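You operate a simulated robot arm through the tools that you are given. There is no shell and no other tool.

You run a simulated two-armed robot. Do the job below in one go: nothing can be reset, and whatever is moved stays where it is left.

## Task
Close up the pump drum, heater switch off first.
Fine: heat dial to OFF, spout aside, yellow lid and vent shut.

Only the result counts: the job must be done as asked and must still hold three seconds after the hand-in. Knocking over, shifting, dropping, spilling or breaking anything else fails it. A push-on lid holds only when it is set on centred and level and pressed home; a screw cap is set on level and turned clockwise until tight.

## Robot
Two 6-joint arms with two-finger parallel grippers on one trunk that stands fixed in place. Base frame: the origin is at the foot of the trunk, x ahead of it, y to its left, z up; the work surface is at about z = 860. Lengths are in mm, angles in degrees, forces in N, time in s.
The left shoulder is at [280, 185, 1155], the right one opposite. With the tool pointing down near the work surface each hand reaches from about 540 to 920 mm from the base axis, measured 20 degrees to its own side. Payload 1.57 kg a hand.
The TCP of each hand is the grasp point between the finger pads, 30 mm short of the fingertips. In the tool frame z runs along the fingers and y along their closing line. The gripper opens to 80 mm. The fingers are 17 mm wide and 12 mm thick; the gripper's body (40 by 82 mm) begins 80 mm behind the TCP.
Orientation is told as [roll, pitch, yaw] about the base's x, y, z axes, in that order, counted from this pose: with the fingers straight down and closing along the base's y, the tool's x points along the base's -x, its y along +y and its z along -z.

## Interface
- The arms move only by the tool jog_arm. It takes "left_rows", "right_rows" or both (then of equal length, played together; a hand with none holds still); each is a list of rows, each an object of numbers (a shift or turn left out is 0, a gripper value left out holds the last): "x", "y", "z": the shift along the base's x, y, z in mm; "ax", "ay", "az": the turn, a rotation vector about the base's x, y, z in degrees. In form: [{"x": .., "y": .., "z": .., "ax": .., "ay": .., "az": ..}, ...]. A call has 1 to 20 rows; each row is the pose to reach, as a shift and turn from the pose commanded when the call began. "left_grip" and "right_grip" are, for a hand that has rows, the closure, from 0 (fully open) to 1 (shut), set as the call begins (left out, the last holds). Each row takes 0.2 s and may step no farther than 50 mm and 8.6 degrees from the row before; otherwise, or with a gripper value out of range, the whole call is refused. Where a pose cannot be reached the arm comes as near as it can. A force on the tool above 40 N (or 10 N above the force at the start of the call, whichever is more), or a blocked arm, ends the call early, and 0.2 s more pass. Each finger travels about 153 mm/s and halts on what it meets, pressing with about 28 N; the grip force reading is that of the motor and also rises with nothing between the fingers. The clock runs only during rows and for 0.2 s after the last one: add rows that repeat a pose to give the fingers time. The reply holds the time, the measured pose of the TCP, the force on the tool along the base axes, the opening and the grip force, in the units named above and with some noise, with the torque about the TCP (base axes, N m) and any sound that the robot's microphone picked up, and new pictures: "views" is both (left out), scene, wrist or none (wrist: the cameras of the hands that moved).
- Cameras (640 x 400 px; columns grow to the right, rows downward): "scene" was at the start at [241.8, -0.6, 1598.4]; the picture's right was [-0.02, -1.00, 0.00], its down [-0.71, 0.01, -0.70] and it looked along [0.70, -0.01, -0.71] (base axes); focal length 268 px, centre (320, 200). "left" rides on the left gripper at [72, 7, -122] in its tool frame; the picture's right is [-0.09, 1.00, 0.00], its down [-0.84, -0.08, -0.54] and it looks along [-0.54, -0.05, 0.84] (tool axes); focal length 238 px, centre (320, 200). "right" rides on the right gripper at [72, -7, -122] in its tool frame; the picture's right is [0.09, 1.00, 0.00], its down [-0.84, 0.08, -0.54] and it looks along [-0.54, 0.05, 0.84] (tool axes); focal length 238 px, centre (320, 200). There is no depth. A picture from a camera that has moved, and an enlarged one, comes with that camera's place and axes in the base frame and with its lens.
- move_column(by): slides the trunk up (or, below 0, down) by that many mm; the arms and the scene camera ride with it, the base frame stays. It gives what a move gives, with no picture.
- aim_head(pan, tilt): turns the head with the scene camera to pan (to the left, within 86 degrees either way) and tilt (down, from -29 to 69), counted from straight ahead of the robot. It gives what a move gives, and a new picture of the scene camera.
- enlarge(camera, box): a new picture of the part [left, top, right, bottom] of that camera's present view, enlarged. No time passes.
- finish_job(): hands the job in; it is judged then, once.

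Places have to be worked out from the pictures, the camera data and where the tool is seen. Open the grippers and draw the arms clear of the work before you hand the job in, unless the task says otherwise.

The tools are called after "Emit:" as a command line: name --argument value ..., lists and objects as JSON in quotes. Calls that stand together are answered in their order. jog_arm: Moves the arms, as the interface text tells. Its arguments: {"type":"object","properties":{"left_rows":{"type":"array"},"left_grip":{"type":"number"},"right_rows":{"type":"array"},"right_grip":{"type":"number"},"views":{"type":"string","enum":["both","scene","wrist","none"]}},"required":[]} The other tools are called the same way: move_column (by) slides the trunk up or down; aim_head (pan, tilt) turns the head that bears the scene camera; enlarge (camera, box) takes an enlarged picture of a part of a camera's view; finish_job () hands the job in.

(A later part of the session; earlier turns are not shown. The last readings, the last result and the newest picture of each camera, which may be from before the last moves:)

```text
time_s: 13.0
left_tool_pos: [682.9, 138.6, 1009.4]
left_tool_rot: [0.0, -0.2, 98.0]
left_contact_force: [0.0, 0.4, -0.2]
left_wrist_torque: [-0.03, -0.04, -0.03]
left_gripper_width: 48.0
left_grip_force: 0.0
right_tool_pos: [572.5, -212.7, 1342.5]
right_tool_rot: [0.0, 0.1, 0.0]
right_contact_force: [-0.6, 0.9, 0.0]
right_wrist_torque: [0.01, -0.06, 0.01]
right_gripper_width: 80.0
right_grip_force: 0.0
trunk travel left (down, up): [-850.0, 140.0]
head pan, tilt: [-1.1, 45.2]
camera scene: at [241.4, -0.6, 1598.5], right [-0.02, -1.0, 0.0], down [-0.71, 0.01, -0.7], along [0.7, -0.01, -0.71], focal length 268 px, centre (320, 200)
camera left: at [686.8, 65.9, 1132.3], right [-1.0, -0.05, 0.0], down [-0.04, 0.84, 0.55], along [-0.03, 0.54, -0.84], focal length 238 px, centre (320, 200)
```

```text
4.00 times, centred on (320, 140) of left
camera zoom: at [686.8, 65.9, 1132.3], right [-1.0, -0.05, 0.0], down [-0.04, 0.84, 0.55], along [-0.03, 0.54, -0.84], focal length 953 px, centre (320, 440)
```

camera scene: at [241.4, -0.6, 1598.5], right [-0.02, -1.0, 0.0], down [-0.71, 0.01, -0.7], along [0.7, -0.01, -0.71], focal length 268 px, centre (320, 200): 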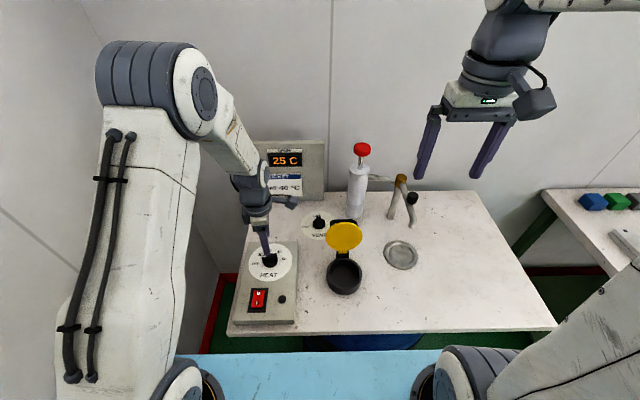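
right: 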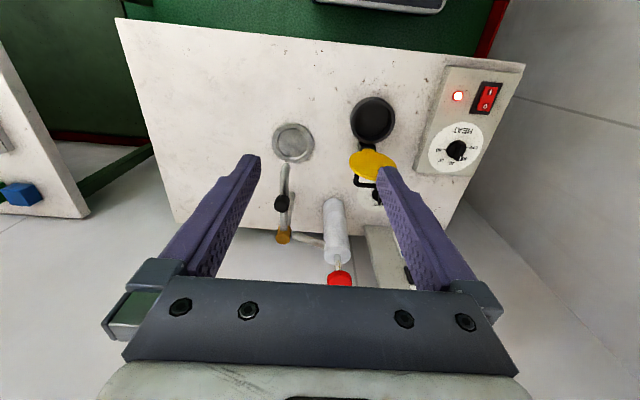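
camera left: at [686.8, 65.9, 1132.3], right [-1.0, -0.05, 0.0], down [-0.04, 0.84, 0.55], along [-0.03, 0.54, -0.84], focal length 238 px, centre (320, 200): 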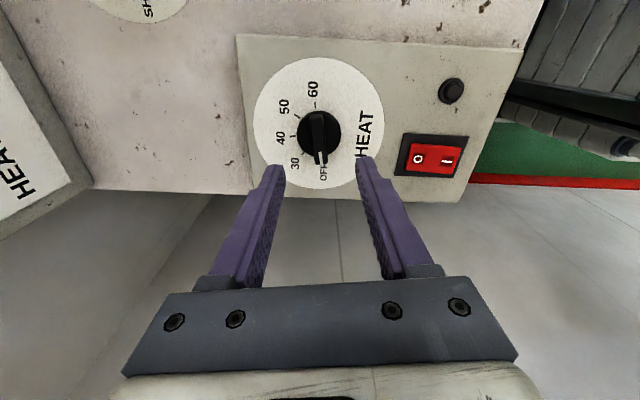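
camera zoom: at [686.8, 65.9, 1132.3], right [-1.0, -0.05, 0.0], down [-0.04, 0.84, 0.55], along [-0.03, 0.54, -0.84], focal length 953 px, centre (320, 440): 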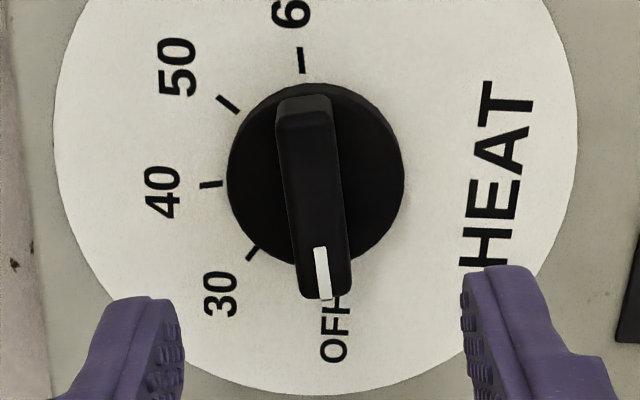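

The pointer slope matches the OFF–60 line within a degree or two, so the dial is on OFF. I now lift the left hand away while unwinding it, and bring the closed right hand above the left side of the spout knob at about (774, -271, 1064).

Emit:
jog_arm --left_rows '[{"z": 35, "az": 0}, {"z": 70, "az": -8}, {"z": 105, "az": -16}, {"x": -5, "y": 10, "z": 140, "az": -24}, {"x": -10, "y": 20, "z": 145, "az": -32}, {"x": -15, "y": 30, "z": 145, "az": -40}, {"x": -20, "y": 40, "z": 145, "az": -48}, {"x": -25, "y": 50, "z": 145, "az": -56}, {"x": -30, "y": 60, "z": 145, "az": -64}, {"x": -35, "y": 70, "z": 145, "az": -72}, {"x": -40, "y": 80, "z": 145, "az": -80}, {"x": -45, "y": 90, "z": 145, "az": -88}, {"x": -50, "y": 90, "z": 145, "az": -96}, {"x": -50, "y": 90, "z": 145, "az": -98}]' --right_rows '[{"x": 25, "z": 0}, {"x": 50, "z": 0}, {"x": 80, "z": -10}, {"x": 110, "z": -20}, {"x": 140, "y": 0, "z": -35}, {"x": 165, "y": 0, "z": -55}, {"x": 185, "y": 0, "z": -75}, {"x": 201, "y": 0, "z": -95}, {"x": 201, "y": 0, "z": -115}, {"x": 201, "y": 0, "z": -130}, {"x": 201, "y": 0, "z": -142}, {"x": 201, "y": 0, "z": -142}, {"x": 201, "y": 0, "z": -142}, {"x": 201, "y": 0, "z": -142}]' --right_grip 1 --views "both"

Emit:
enlarge --camera "right" --box '[160, 40, 480, 240]'

Emit:
enlarge --camera "scene" --box '[340, 130, 460, 270]'

```text
time_s: 16.0
left_tool_pos: [635.1, 231.7, 1149.8]
left_tool_rot: [-0.1, -0.1, -0.2]
left_contact_force: [0.6, -0.2, 1.2]
left_wrist_torque: [-0.01, 0.0, 0.02]
left_gripper_width: 47.9
left_grip_force: 0.0
right_tool_pos: [772.6, -211.8, 1201.6]
right_tool_rot: [0.0, 0.1, 0.1]
right_contact_force: [-0.7, 0.1, 0.5]
right_wrist_torque: [0.01, -0.03, 0.0]
right_gripper_width: 0.0
right_grip_force: 21.3
trunk travel left (down, up): [-850.0, 140.0]
head pan, tilt: [-1.1, 45.2]
camera scene: at [241.7, -0.6, 1598.4], right [-0.02, -1.0, 0.0], down [-0.71, 0.01, -0.7], along [0.7, -0.01, -0.71], focal length 268 px, centre (320, 200)
camera right: at [701.3, -219.2, 1322.9], right [-0.09, 1.0, 0.0], down [0.84, 0.08, 0.54], along [0.54, 0.05, -0.84], focal length 238 px, centre (320, 200)
camera left: at [562.2, 238.8, 1274.0], right [0.09, 1.0, 0.0], down [0.83, -0.08, 0.55], along [0.54, -0.05, -0.84], focal length 238 px, centre (320, 200)
```

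scene: 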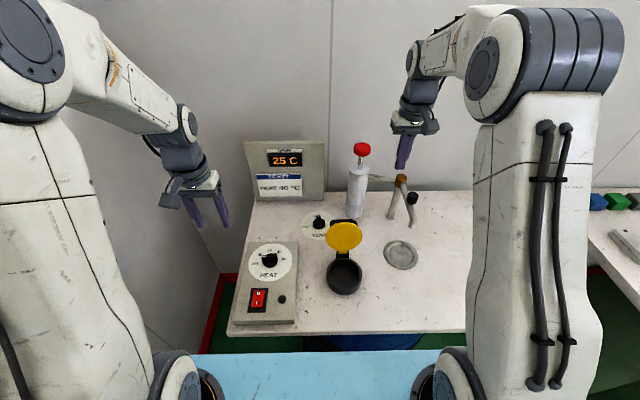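
right: 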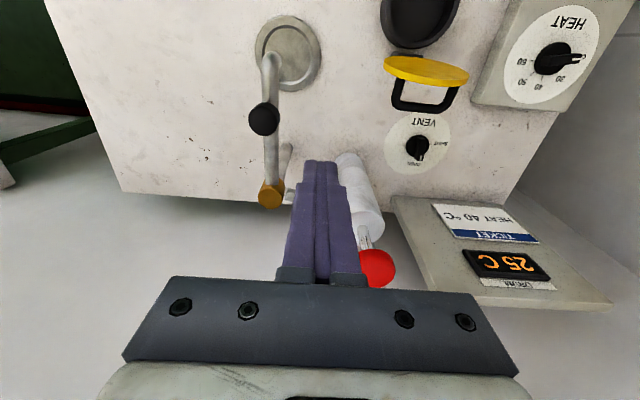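
left: 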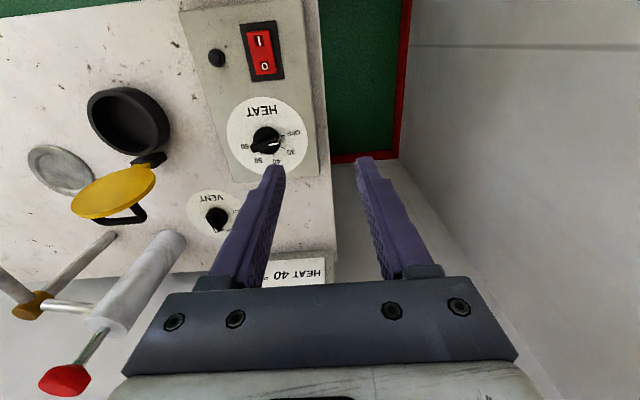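

```text
2.00 times, centred on (320, 140) of right
camera zoom: at [701.3, -219.2, 1322.9], right [-0.09, 1.0, 0.0], down [0.84, 0.08, 0.54], along [0.54, 0.05, -0.84], focal length 477 px, centre (320, 320)
```

zoom: 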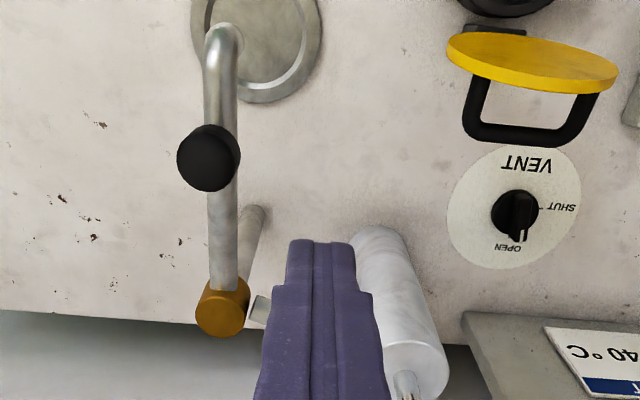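

```text
2.86 times, centred on (400, 200) of scene
camera zoom: at [241.7, -0.6, 1598.4], right [-0.02, -1.0, 0.0], down [-0.71, 0.01, -0.7], along [0.7, -0.01, -0.71], focal length 767 px, centre (91, 200)
```

zoom: 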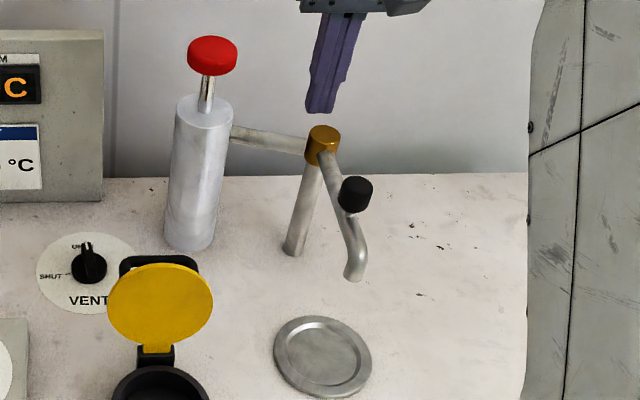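

The wrist view confirms the knob at (772, -272), radius about 103 mm from the pivot at (875, -270), with the outlet over the metal dish. I lower beside the knob and start pushing it to the right along its arc.

Emit:
jog_arm --right_rows '[{"x": 0, "y": 0, "z": -45}, {"x": 0, "y": -3, "z": -90}, {"x": 0, "y": -8, "z": -121}, {"x": 0, "y": -18, "z": -121}, {"x": -1, "y": -30, "z": -121}, {"x": -3, "y": -39, "z": -121}, {"x": -4, "y": -48, "z": -121}, {"x": -4, "y": -57, "z": -121}, {"x": -4, "y": -67, "z": -121}]' --views "both"

Emit:
enlarge --camera "scene" --box '[340, 130, 460, 270]'

```text
time_s: 18.0
left_tool_pos: [634.8, 231.7, 1150.7]
left_tool_rot: [-0.1, -0.2, -0.1]
left_contact_force: [0.4, -0.2, 0.0]
left_wrist_torque: [-0.01, 0.01, 0.01]
left_gripper_width: 48.1
left_grip_force: 0.0
right_tool_pos: [770.1, -279.6, 1079.8]
right_tool_rot: [0.0, 0.0, 0.0]
right_contact_force: [-0.7, 0.1, 0.0]
right_wrist_torque: [0.0, 0.01, 0.02]
right_gripper_width: 0.2
right_grip_force: 21.3
trunk travel left (down, up): [-850.0, 140.0]
head pan, tilt: [-1.1, 45.2]
camera scene: at [241.8, -0.6, 1598.4], right [-0.02, -1.0, 0.0], down [-0.71, 0.01, -0.7], along [0.7, -0.01, -0.71], focal length 268 px, centre (320, 200)
camera right: at [698.4, -287.1, 1201.1], right [-0.09, 1.0, 0.0], down [0.84, 0.08, 0.54], along [0.54, 0.05, -0.84], focal length 238 px, centre (320, 200)
```

scene: 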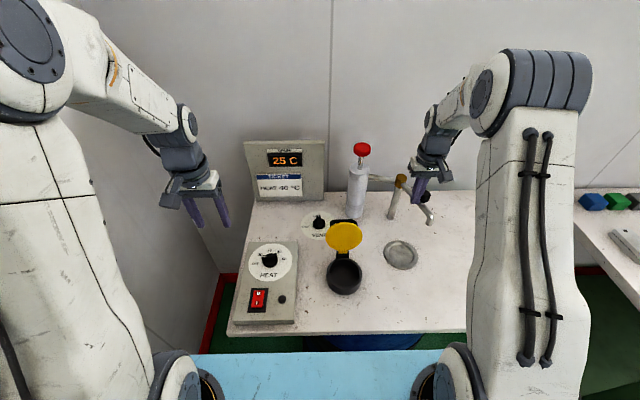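
right: 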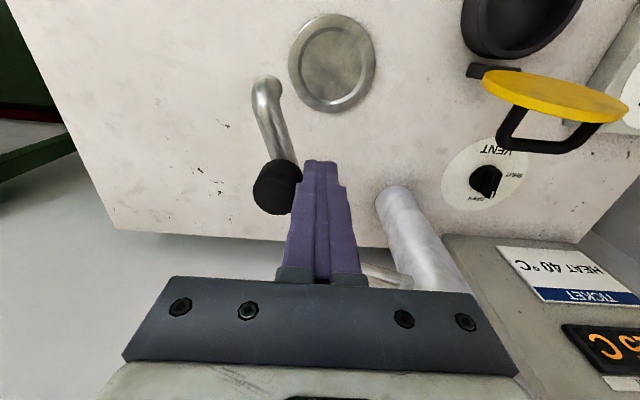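

```text
2.86 times, centred on (400, 200) of scene
camera zoom: at [241.8, -0.6, 1598.4], right [-0.02, -1.0, 0.0], down [-0.71, 0.01, -0.7], along [0.7, -0.01, -0.71], focal length 767 px, centre (91, 200)
```

zoom: 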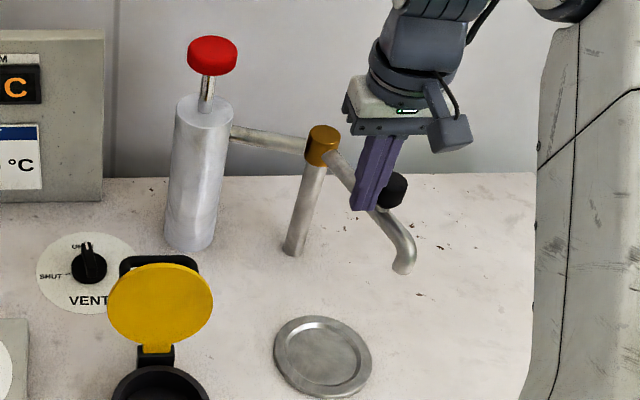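

The spout swings freely and is now clear of the dish by about 20°. I continue along the arc to about 80°.

Emit:
jog_arm --right_rows '[{"x": 1, "y": -9}, {"x": 3, "y": -18}, {"x": 6, "y": -27}, {"x": 9.5, "y": -36}, {"x": 14, "y": -44}, {"x": 19, "y": -52}, {"x": 25, "y": -59}, {"x": 31, "y": -66}, {"x": 38, "y": -72}, {"x": 45, "y": -78}, {"x": 53, "y": -83}, {"x": 61, "y": -88}]' --views "both"

Emit:
enlarge --camera "scene" --box '[340, 130, 480, 270]'

```text
time_s: 20.6
left_tool_pos: [633.9, 230.8, 1151.5]
left_tool_rot: [0.0, -0.2, 0.0]
left_contact_force: [0.9, -0.6, 0.4]
left_wrist_torque: [0.01, 0.03, -0.02]
left_gripper_width: 48.0
left_grip_force: 0.2
right_tool_pos: [829.1, -367.3, 1077.9]
right_tool_rot: [0.1, 0.2, 0.0]
right_contact_force: [-4.7, 2.5, 1.5]
right_wrist_torque: [-0.02, 0.06, -0.05]
right_gripper_width: 0.0
right_grip_force: 21.1
trunk travel left (down, up): [-850.0, 140.0]
head pan, tilt: [-1.1, 45.2]
camera scene: at [241.2, -0.3, 1598.6], right [-0.02, -1.0, 0.0], down [-0.71, 0.01, -0.7], along [0.7, -0.01, -0.71], focal length 268 px, centre (320, 200)
camera right: at [757.9, -374.6, 1200.5], right [-0.09, 1.0, 0.0], down [0.84, 0.08, 0.54], along [0.54, 0.05, -0.84], focal length 238 px, centre (320, 200)
```

scene: 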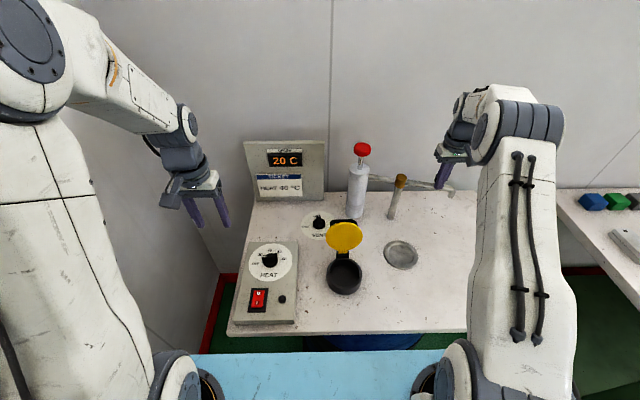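
right: 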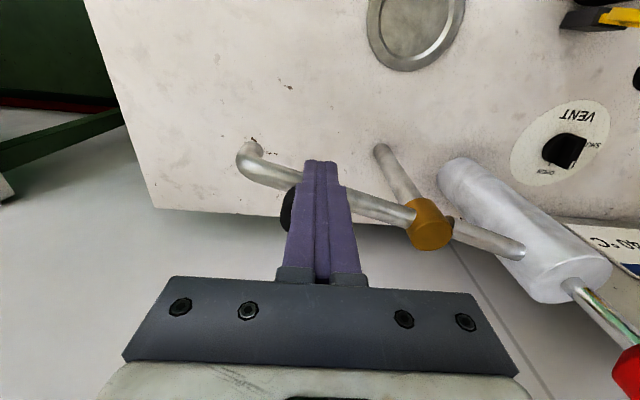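

```text
2.86 times, centred on (410, 200) of scene
camera zoom: at [241.2, -0.3, 1598.6], right [-0.02, -1.0, 0.0], down [-0.71, 0.01, -0.7], along [0.7, -0.01, -0.71], focal length 767 px, centre (63, 200)
```

zoom: 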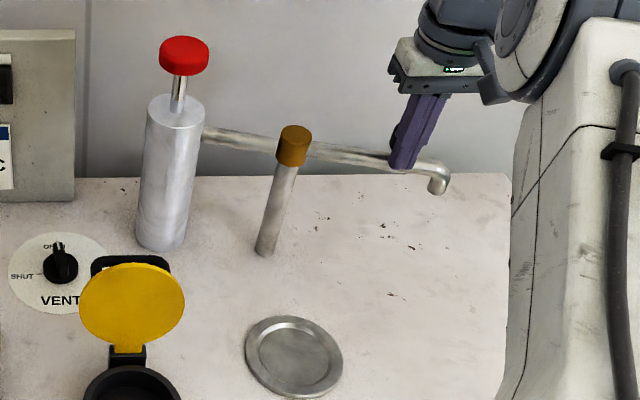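

The spout is about 78° aside and clear of the dish. I back the right hand off and raise it, and turn the left hand so its camera looks across at the open lid from the side.

Emit:
jog_arm --right_rows '[{"x": -12}, {"x": -25, "y": 0}, {"x": -30, "z": 30}, {"x": -35, "z": 70}, {"x": -35, "z": 110}, {"x": -35, "z": 130}, {"x": -35, "y": 30, "z": 130}, {"x": -35, "y": 60, "z": 130}, {"x": -35, "y": 60, "z": 130}, {"x": -35, "y": 60, "z": 130}]' --left_rows '[{"x": 8, "y": -5, "z": 0, "az": -8}, {"x": 16, "y": -10, "z": 0, "az": -16}, {"x": 24, "y": -15, "z": -5, "az": -24}, {"x": 32, "y": -20, "z": -10, "az": -32}, {"x": 40, "y": -25, "z": -15, "az": -40}, {"x": 50, "y": -30, "z": -20, "az": -48}, {"x": 60, "y": -35, "z": -25, "az": -56}, {"x": 70, "y": -40, "z": -30, "az": -64}, {"x": 80, "y": -50, "z": -40, "az": -72}, {"x": 85, "y": -60, "z": -50, "az": -80}]' --views "both"

Emit:
enlarge --camera "left" --box '[180, 0, 480, 200]'

Emit:
enlarge --camera "scene" --box '[340, 130, 480, 270]'

Emit:
enlarge --camera "scene" --box '[235, 130, 345, 245]'

```text
time_s: 22.8
left_tool_pos: [720.8, 169.9, 1102.4]
left_tool_rot: [0.0, -0.1, -80.0]
left_contact_force: [-0.3, -0.2, 0.0]
left_wrist_torque: [-0.01, 0.02, -0.01]
left_gripper_width: 48.1
left_grip_force: 0.1
right_tool_pos: [797.0, -307.9, 1210.8]
right_tool_rot: [0.0, 0.0, 0.0]
right_contact_force: [-0.4, -0.6, 0.9]
right_wrist_torque: [-0.01, 0.0, 0.01]
right_gripper_width: 0.1
right_grip_force: 21.7
trunk travel left (down, up): [-850.0, 140.0]
head pan, tilt: [-1.1, 45.2]
camera scene: at [241.8, -0.7, 1598.4], right [-0.02, -1.0, 0.0], down [-0.71, 0.01, -0.7], along [0.7, -0.01, -0.71], focal length 268 px, centre (320, 200)
camera right: at [726.4, -315.1, 1331.9], right [-0.09, 1.0, 0.0], down [0.84, 0.08, 0.54], along [0.54, 0.05, -0.84], focal length 238 px, centre (320, 200)
camera left: at [713.8, 243.2, 1224.5], right [1.0, 0.08, 0.0], down [0.07, -0.84, 0.55], along [0.04, -0.54, -0.84], focal length 238 px, centre (320, 200)
```

scene: 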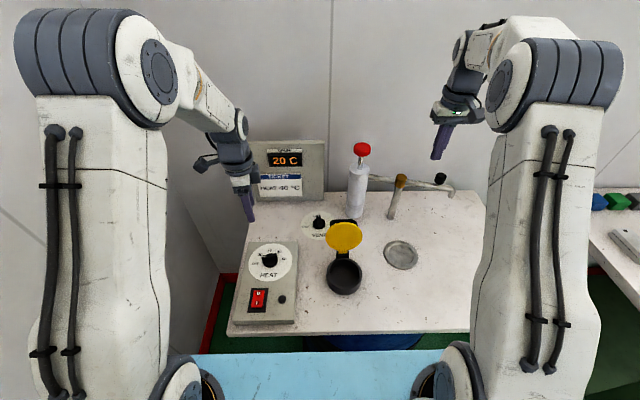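
right: 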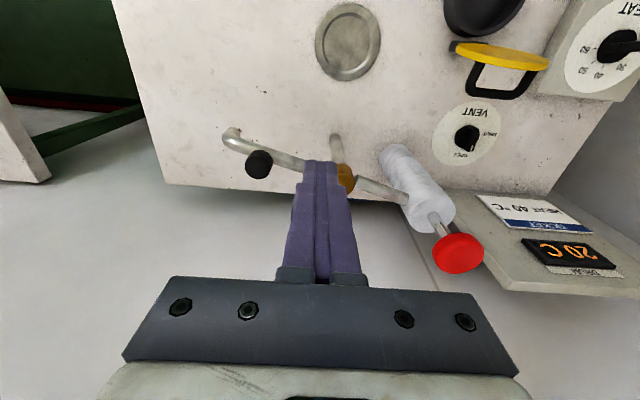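
left: 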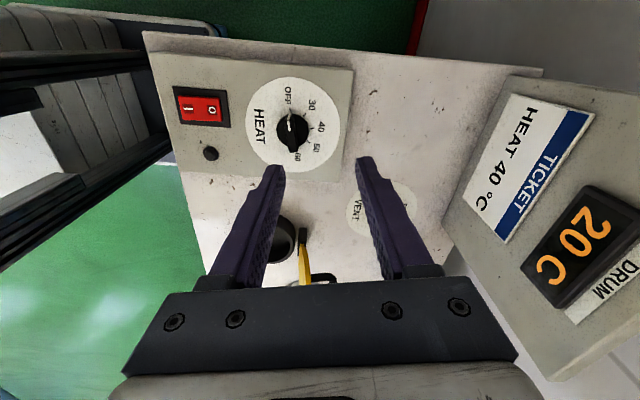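

```text
2.00 times, centred on (330, 100) of left
camera zoom: at [713.8, 243.2, 1224.5], right [1.0, 0.08, 0.0], down [0.07, -0.84, 0.55], along [0.04, -0.54, -0.84], focal length 477 px, centre (300, 400)
```

zoom: 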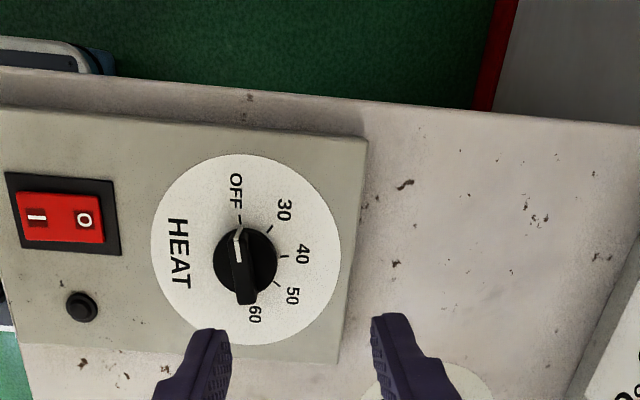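

```text
2.86 times, centred on (410, 200) of scene
camera zoom: at [241.8, -0.7, 1598.4], right [-0.02, -1.0, 0.0], down [-0.71, 0.01, -0.7], along [0.7, -0.01, -0.71], focal length 767 px, centre (63, 200)
```

zoom: 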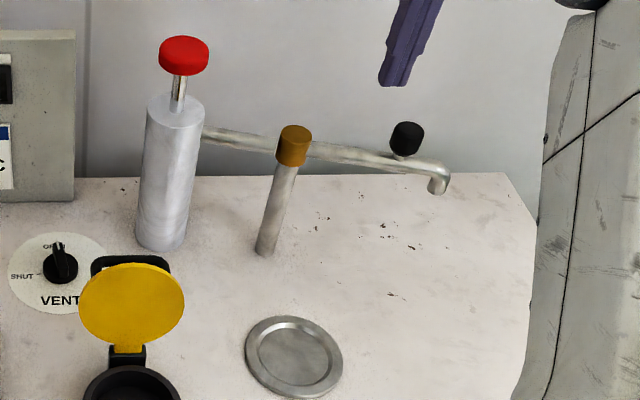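

```text
3.48 times, centred on (290, 188) of scene
camera zoom: at [241.8, -0.7, 1598.4], right [-0.02, -1.0, 0.0], down [-0.71, 0.01, -0.7], along [0.7, -0.01, -0.71], focal length 934 px, centre (424, 244)
```

zoom: 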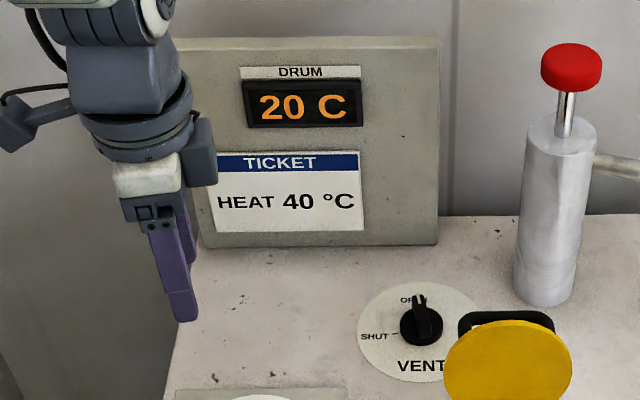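

The spout stays aside and the dial pointer meets the OFF tick in this view too. I zoom the left camera on the lid seen edge-on between the fingers.

Emit:
enlarge --camera "left" --box '[250, 190, 390, 295]'

Emit:
enlarge --camera "right" --box '[430, 0, 570, 170]'

```text
3.81 times, centred on (320, 242) of left
camera zoom: at [713.8, 243.2, 1224.5], right [1.0, 0.08, 0.0], down [0.07, -0.84, 0.55], along [0.04, -0.54, -0.84], focal length 908 px, centre (320, 38)
```

zoom: 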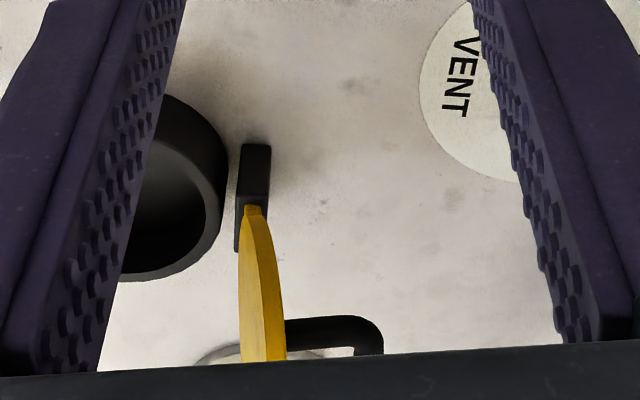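

```text
2.35 times, centred on (500, 85) of right
camera zoom: at [726.4, -315.1, 1331.9], right [-0.09, 1.0, 0.0], down [0.84, 0.08, 0.54], along [0.54, 0.05, -0.84], focal length 561 px, centre (-104, 471)
```

zoom: 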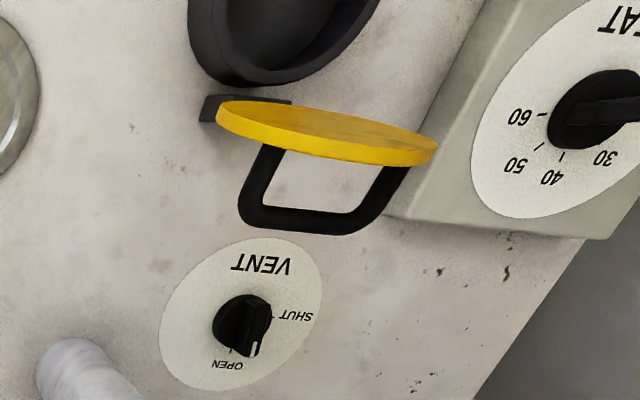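

The lid handle is a rigid loop sticking out behind the lid, its bar near (758, -78, ~975). I bring the closed right hand down behind it at x of about 805, between lid and pump, and move the left hand back out of the way.

Emit:
jog_arm --right_rows '[{"y": 46}, {"y": 92}, {"x": 3, "y": 138}, {"x": 6, "y": 184}, {"x": 8, "y": 229}, {"x": 8, "y": 229, "z": -40}, {"x": 8, "y": 229, "z": -80}, {"x": 8, "y": 229, "z": -120}, {"x": 8, "y": 229, "z": -160}, {"x": 8, "y": 229, "z": -200}, {"x": 8, "y": 229, "z": -230}, {"x": 8, "y": 229, "z": -235}]' --left_rows '[{"y": 10, "z": 10, "az": 8}, {"x": -8, "y": 20, "z": 20, "az": 16}, {"x": -16, "y": 30, "z": 30, "az": 24}, {"x": -24, "y": 40, "z": 40, "az": 32}, {"x": -32, "y": 50, "z": 50, "az": 40}, {"x": -40, "y": 60, "z": 50, "az": 48}, {"x": -48, "y": 60, "z": 50, "az": 56}, {"x": -56, "y": 60, "z": 50, "az": 64}, {"x": -64, "y": 60, "z": 50, "az": 72}, {"x": -72, "y": 60, "z": 50, "az": 80}, {"x": -80, "y": 60, "z": 50, "az": 86}, {"x": -80, "y": 60, "z": 50, "az": 86}]' --views "both"

Emit:
enlarge --camera "scene" --box '[290, 160, 400, 300]'

Emit:
enlarge --camera "left" --box '[60, 80, 260, 280]'

```text
time_s: 25.4
left_tool_pos: [642.1, 230.6, 1150.6]
left_tool_rot: [0.0, -0.2, 6.1]
left_contact_force: [0.0, -0.2, 0.2]
left_wrist_torque: [-0.04, -0.01, -0.01]
left_gripper_width: 47.9
left_grip_force: 0.0
right_tool_pos: [802.8, -77.4, 974.2]
right_tool_rot: [0.0, -0.1, 0.0]
right_contact_force: [-0.2, -0.2, 0.1]
right_wrist_torque: [-0.02, -0.01, -0.03]
right_gripper_width: 0.2
right_grip_force: 20.6
trunk travel left (down, up): [-850.0, 140.0]
head pan, tilt: [-1.1, 45.2]
camera scene: at [241.9, -0.5, 1598.4], right [-0.02, -1.0, 0.0], down [-0.71, 0.01, -0.7], along [0.7, -0.01, -0.71], focal length 268 px, centre (320, 200)
camera right: at [731.4, -85.9, 1095.7], right [-0.09, 1.0, 0.0], down [0.84, 0.08, 0.54], along [0.54, 0.05, -0.84], focal length 238 px, centre (320, 200)
camera left: at [568.7, 230.0, 1273.5], right [-0.01, 1.0, 0.0], down [0.84, 0.01, 0.55], along [0.55, 0.01, -0.84], focal length 238 px, centre (320, 200)
```

scene: 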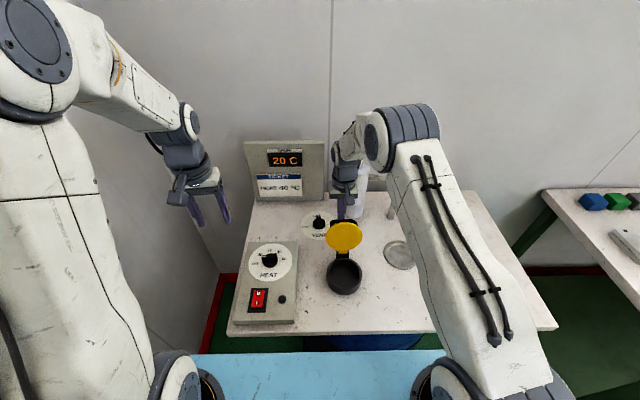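
right: 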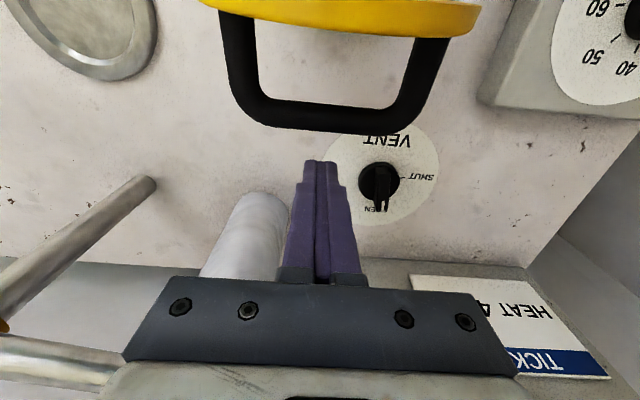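
left: 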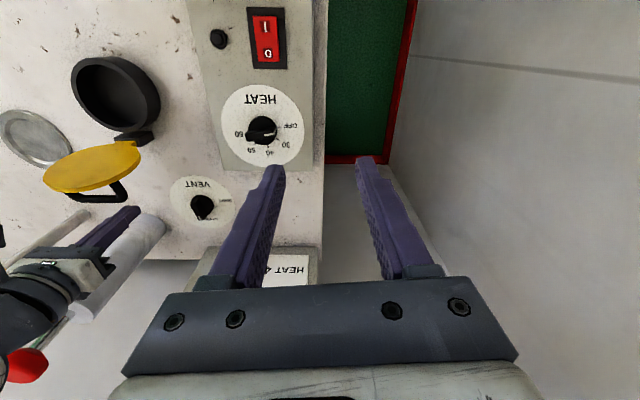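

```text
2.86 times, centred on (345, 230) of scene
camera zoom: at [241.9, -0.5, 1598.4], right [-0.02, -1.0, 0.0], down [-0.71, 0.01, -0.7], along [0.7, -0.01, -0.71], focal length 767 px, centre (249, 114)
```

zoom: 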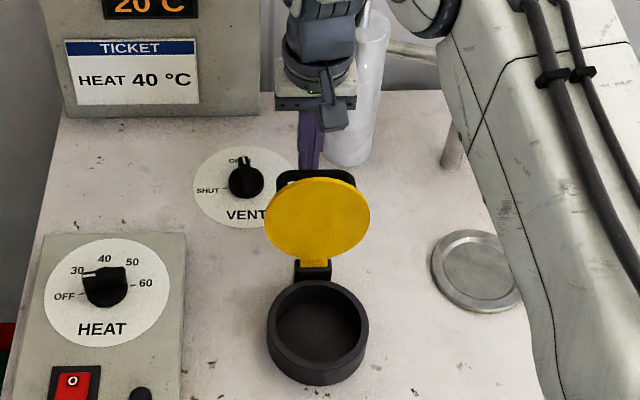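

```text
2.00 times, centred on (160, 180) of left
camera zoom: at [568.7, 230.0, 1273.5], right [-0.01, 1.0, 0.0], down [0.84, 0.01, 0.55], along [0.55, 0.01, -0.84], focal length 477 px, centre (640, 240)
```

zoom: 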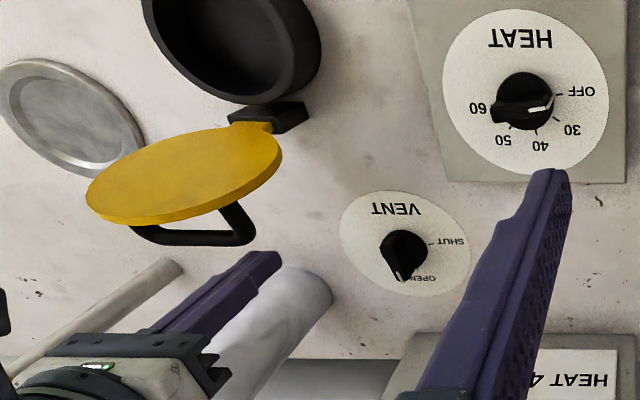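

The finger is behind the loop's bar, which is at about (754, -77, 992), and laterally centred on it. I push slowly toward -x and watch the force.

Emit:
jog_arm --right_rows '[{"x": -15}, {"x": -28}, {"x": -36}, {"x": -44}, {"x": -52}, {"x": -60}]' --views "both"

Emit:
enlarge --camera "left" --box '[60, 80, 260, 280]'

```text
time_s: 26.8
left_tool_pos: [640.5, 229.6, 1151.0]
left_tool_rot: [-0.1, -0.2, 6.0]
left_contact_force: [0.0, 0.0, -0.2]
left_wrist_torque: [0.01, 0.01, 0.0]
left_gripper_width: 48.1
left_grip_force: 0.0
right_tool_pos: [743.3, -78.1, 975.2]
right_tool_rot: [0.0, 0.1, 0.0]
right_contact_force: [-0.2, 0.3, -0.5]
right_wrist_torque: [-0.02, 0.03, 0.01]
right_gripper_width: 0.1
right_grip_force: 20.6
trunk travel left (down, up): [-850.0, 140.0]
head pan, tilt: [-1.1, 45.2]
camera scene: at [241.8, -0.5, 1598.4], right [-0.02, -1.0, 0.0], down [-0.71, 0.01, -0.7], along [0.7, -0.01, -0.71], focal length 268 px, centre (320, 200)
camera right: at [672.2, -85.3, 1095.9], right [-0.09, 1.0, 0.0], down [0.84, 0.08, 0.54], along [0.54, 0.05, -0.84], focal length 238 px, centre (320, 200)
```

scene: 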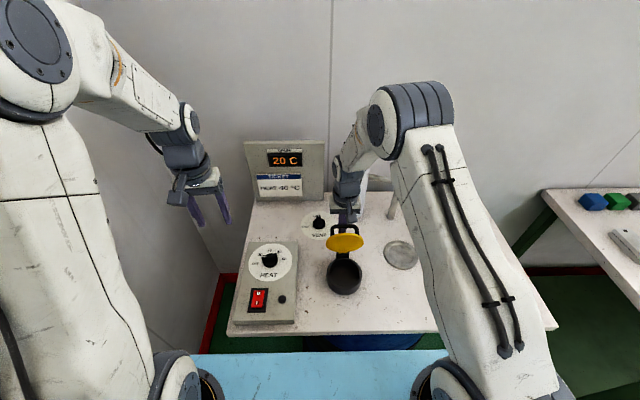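
right: 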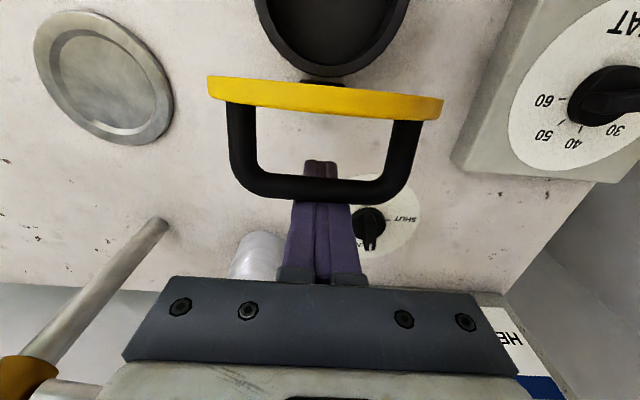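

```text
2.00 times, centred on (160, 180) of left
camera zoom: at [568.7, 230.1, 1273.5], right [-0.01, 1.0, 0.0], down [0.84, 0.01, 0.55], along [0.55, 0.01, -0.84], focal length 477 px, centre (640, 240)
```

zoom: 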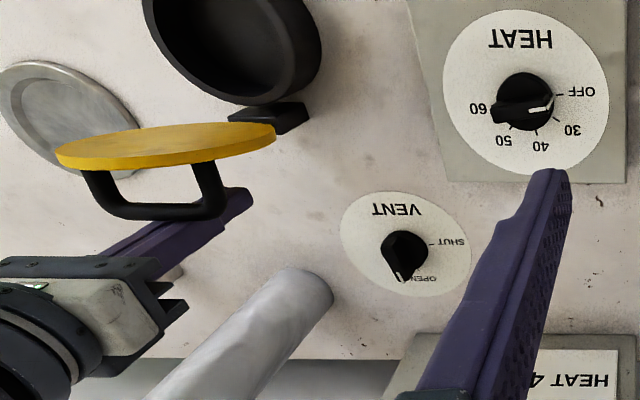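

The lid is coming upright with little force. I keep pushing, in small steps, past vertical.

Emit:
jog_arm --right_rows '[{"x": -8}, {"x": -16}, {"x": -24}, {"x": -32}, {"x": -40}]' --views "both"

Emit:
enlarge --camera "left" --box '[60, 80, 260, 280]'

```text
time_s: 28.0
left_tool_pos: [641.4, 231.3, 1150.9]
left_tool_rot: [-0.1, -0.1, 6.0]
left_contact_force: [-0.6, -0.3, -0.5]
left_wrist_torque: [-0.01, 0.02, 0.01]
left_gripper_width: 48.1
left_grip_force: 0.0
right_tool_pos: [703.8, -77.2, 974.8]
right_tool_rot: [-0.1, 0.1, 0.0]
right_contact_force: [-0.3, 0.1, 0.6]
right_wrist_torque: [0.01, 0.01, -0.06]
right_gripper_width: 0.1
right_grip_force: 21.7
trunk travel left (down, up): [-850.0, 140.0]
head pan, tilt: [-1.1, 45.2]
camera scene: at [241.8, -0.5, 1598.4], right [-0.02, -1.0, 0.0], down [-0.71, 0.01, -0.7], along [0.7, -0.01, -0.71], focal length 268 px, centre (320, 200)
camera right: at [632.1, -85.4, 1095.9], right [-0.09, 1.0, 0.0], down [0.84, 0.08, 0.54], along [0.54, 0.05, -0.84], focal length 238 px, centre (320, 200)
```

scene: 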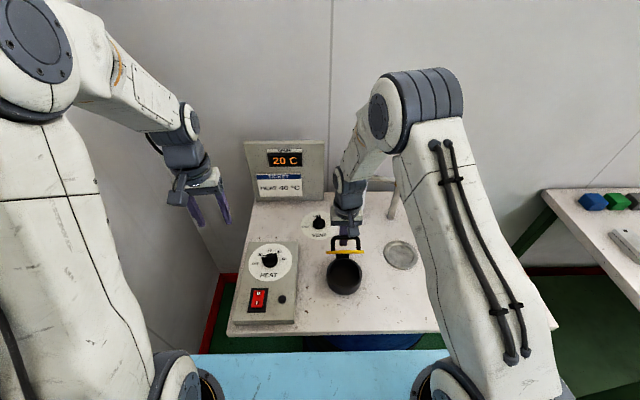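
right: 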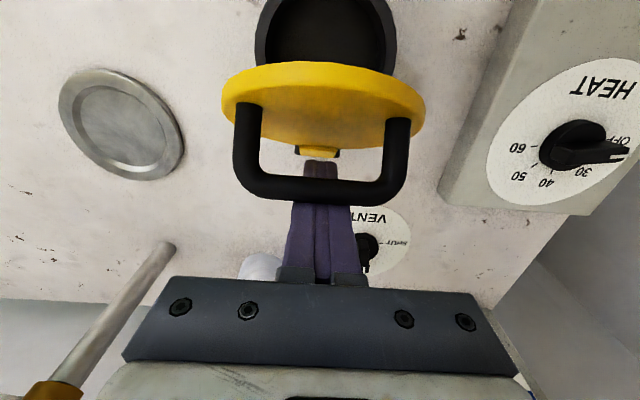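

```text
2.00 times, centred on (160, 180) of left
camera zoom: at [568.7, 230.1, 1273.5], right [-0.01, 1.0, 0.0], down [0.84, 0.01, 0.55], along [0.55, 0.01, -0.84], focal length 477 px, centre (640, 240)
```

zoom: 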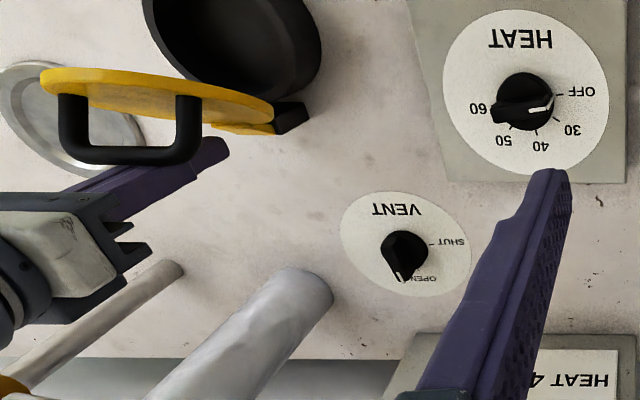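

The lid is about 25° past vertical and holds by friction. I carry on along the arc, raising slightly so that the fingertip clears the lid's back, to about 75°.

Emit:
jog_arm --right_rows '[{"x": -7, "z": 3}, {"x": -14, "z": 6}, {"x": -24, "z": 13}, {"x": -33, "z": 20}, {"x": -44, "z": 20}, {"x": -56, "z": 18}, {"x": -64, "z": 15}]' --views "both"

Emit:
enlarge --camera "left" --box '[60, 50, 260, 250]'

Emit:
enlarge --camera "scene" --box '[290, 200, 400, 310]'

```text
time_s: 29.6
left_tool_pos: [642.4, 229.6, 1150.8]
left_tool_rot: [0.0, -0.2, 6.0]
left_contact_force: [0.3, 0.2, -0.1]
left_wrist_torque: [0.03, 0.01, 0.01]
left_gripper_width: 48.1
left_grip_force: 0.1
right_tool_pos: [638.4, -76.6, 990.2]
right_tool_rot: [0.0, 0.0, 0.0]
right_contact_force: [0.2, -0.2, -0.6]
right_wrist_torque: [0.01, 0.0, -0.01]
right_gripper_width: 0.0
right_grip_force: 21.0
trunk travel left (down, up): [-850.0, 140.0]
head pan, tilt: [-1.1, 45.2]
camera scene: at [241.8, -0.5, 1598.4], right [-0.02, -1.0, 0.0], down [-0.71, 0.01, -0.7], along [0.7, -0.01, -0.71], focal length 268 px, centre (320, 200)
camera right: at [566.7, -84.5, 1111.8], right [-0.09, 1.0, 0.0], down [0.84, 0.08, 0.54], along [0.54, 0.05, -0.84], focal length 238 px, centre (320, 200)
```

scene: 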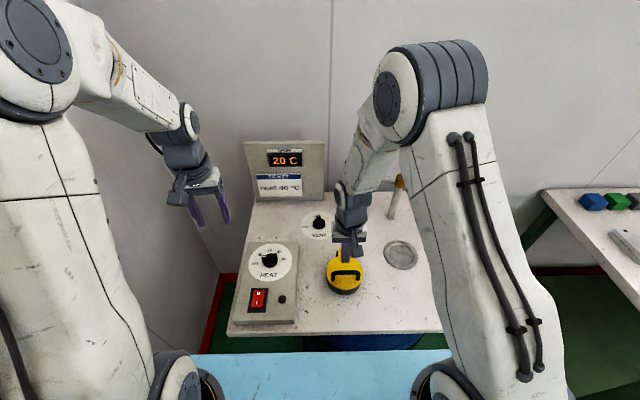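
right: 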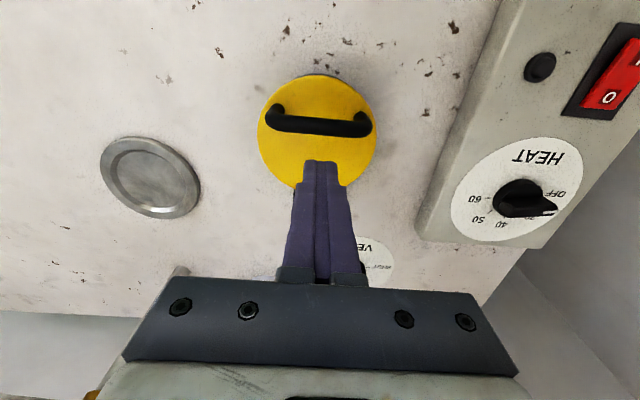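

```text
2.00 times, centred on (160, 150) of left
camera zoom: at [568.7, 230.1, 1273.5], right [-0.01, 1.0, 0.0], down [0.84, 0.01, 0.55], along [0.55, 0.01, -0.84], focal length 477 px, centre (640, 300)
```

zoom: 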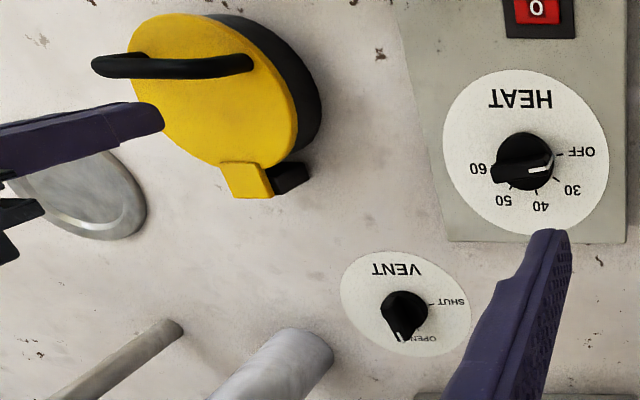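

```text
3.64 times, centred on (345, 255) of scene
camera zoom: at [241.8, -0.5, 1598.4], right [-0.02, -1.0, 0.0], down [-0.71, 0.01, -0.7], along [0.7, -0.01, -0.71], focal length 976 px, centre (229, 0)
```

zoom: 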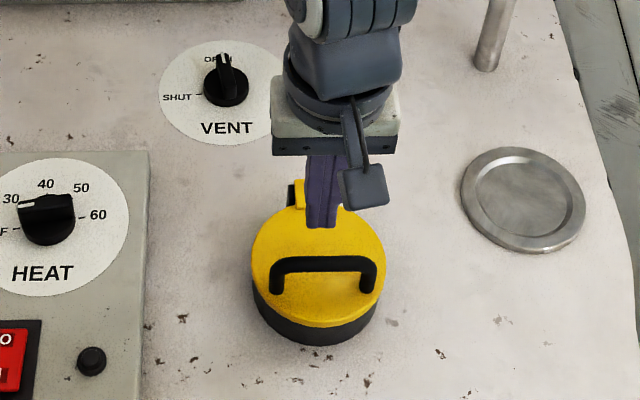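

The lid has dropped onto the ring. To press it home I lower the closed fingertips onto the lid's centre, just behind the handle bar, until I get a firm push.

Emit:
jog_arm --right_rows '[{"x": 1, "z": -20}, {"x": 1, "z": -40}, {"x": 1, "z": -46}, {"x": 1, "z": -50}, {"x": 1, "z": -53}, {"x": 1, "z": -56}, {"x": 1, "z": -59}]' --views "both"

Emit:
enlarge --camera "scene" --box '[310, 220, 380, 300]'

```text
time_s: 31.2
left_tool_pos: [641.4, 230.4, 1151.3]
left_tool_rot: [0.1, -0.3, 5.9]
left_contact_force: [0.2, -0.5, 0.3]
left_wrist_torque: [0.02, 0.03, -0.01]
left_gripper_width: 48.2
left_grip_force: 0.0
right_tool_pos: [639.3, -76.9, 934.4]
right_tool_rot: [0.0, -0.2, 0.0]
right_contact_force: [-5.2, -2.5, 32.2]
right_wrist_torque: [-0.05, 0.06, 0.04]
right_gripper_width: 0.0
right_grip_force: 21.4
trunk travel left (down, up): [-850.0, 140.0]
head pan, tilt: [-1.1, 45.2]
camera scene: at [240.2, -0.5, 1599.4], right [-0.02, -1.0, 0.0], down [-0.71, 0.01, -0.71], along [0.71, -0.01, -0.71], focal length 268 px, centre (320, 200)
camera right: at [567.5, -85.1, 1055.0], right [-0.09, 1.0, 0.0], down [0.84, 0.08, 0.54], along [0.54, 0.05, -0.84], focal length 238 px, centre (320, 200)
```

scene: 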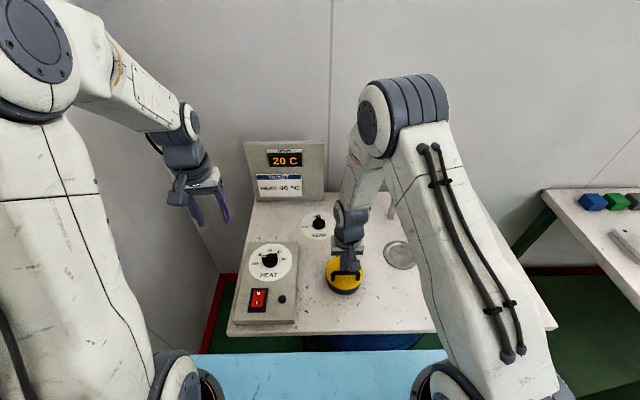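
right: 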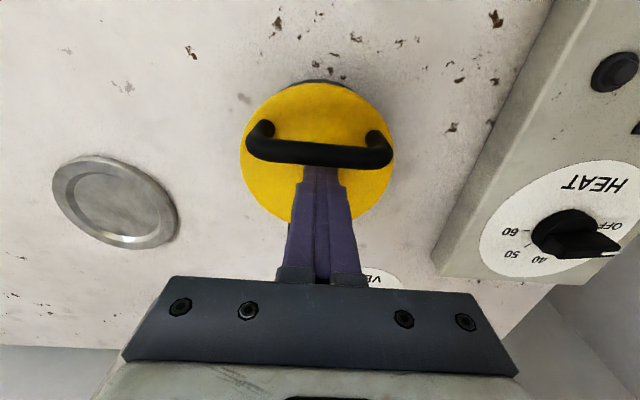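

```text
5.00 times, centred on (345, 260) of scene
camera zoom: at [240.2, -0.5, 1599.4], right [-0.02, -1.0, 0.0], down [-0.71, 0.01, -0.71], along [0.71, -0.01, -0.71], focal length 1342 px, centre (195, -100)
```

zoom: 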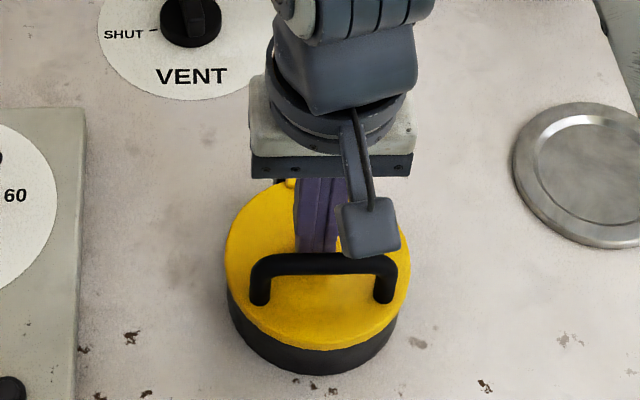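

A firm 32 N push shows the lid bottomed at tip z of about 904, with no click heard. I lift, move over the handle bar at x of about 612, farther from the hinge, and press there too for certainty.

Emit:
jog_arm --right_rows '[{"z": 25}, {"z": 60}, {"x": -14, "z": 66}, {"x": -27, "y": -2, "z": 66}, {"x": -27, "y": -2, "z": 66}]' --views "both"

Emit:
enlarge --camera "right" --box '[240, 80, 400, 200]'

Emit:
enlarge --camera "scene" --box '[315, 235, 375, 295]'

```text
time_s: 32.4
left_tool_pos: [642.1, 230.6, 1150.3]
left_tool_rot: [-0.1, -0.3, 6.0]
left_contact_force: [-0.6, -0.3, 0.5]
left_wrist_torque: [-0.02, 0.01, -0.01]
left_gripper_width: 47.9
left_grip_force: 0.1
right_tool_pos: [613.7, -80.3, 997.9]
right_tool_rot: [-0.1, 0.0, 0.1]
right_contact_force: [-0.1, 0.0, 0.1]
right_wrist_torque: [-0.01, 0.01, 0.02]
right_gripper_width: 0.1
right_grip_force: 21.6
trunk travel left (down, up): [-850.0, 140.0]
head pan, tilt: [-1.1, 45.2]
camera scene: at [241.7, -0.5, 1598.4], right [-0.02, -1.0, 0.0], down [-0.71, 0.01, -0.7], along [0.7, -0.01, -0.71], focal length 268 px, centre (320, 200)
camera right: at [541.1, -87.0, 1118.1], right [-0.09, 1.0, 0.0], down [0.84, 0.08, 0.54], along [0.54, 0.05, -0.84], focal length 238 px, centre (320, 200)
```

scene: 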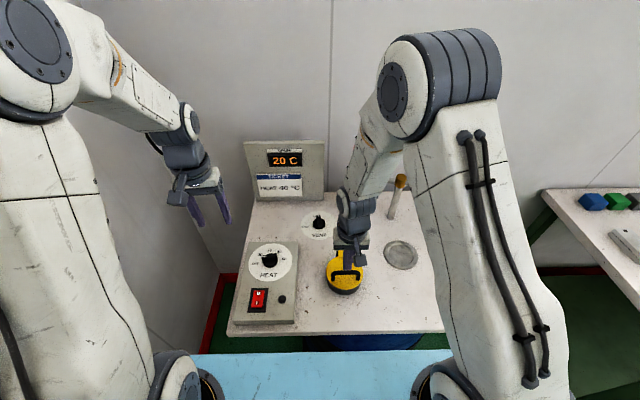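
right: 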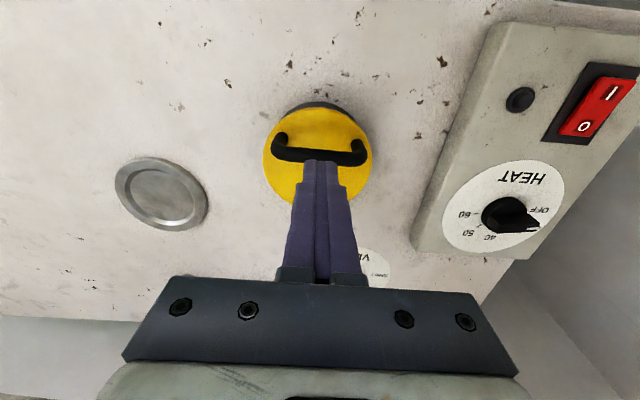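

```text
3.33 times, centred on (320, 140) of right
camera zoom: at [541.1, -87.0, 1118.1], right [-0.09, 1.0, 0.0], down [0.84, 0.08, 0.54], along [0.54, 0.05, -0.84], focal length 794 px, centre (320, 400)
```

zoom: 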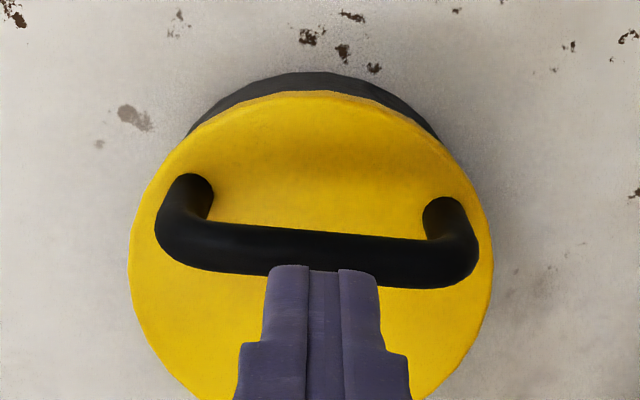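

```text
6.67 times, centred on (345, 265) of scene
camera zoom: at [241.7, -0.5, 1598.4], right [-0.02, -1.0, 0.0], down [-0.71, 0.01, -0.7], along [0.7, -0.01, -0.71], focal length 1790 px, centre (153, -233)
```

zoom: 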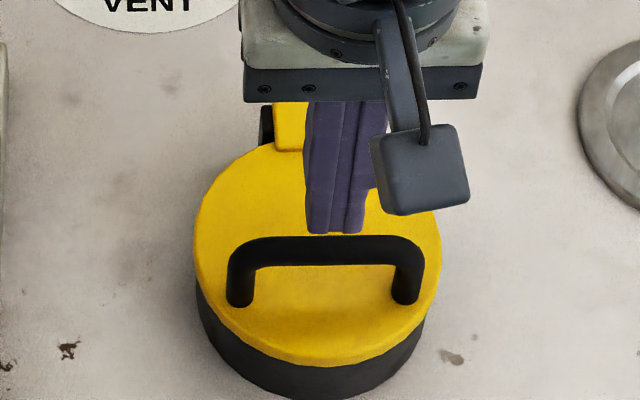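

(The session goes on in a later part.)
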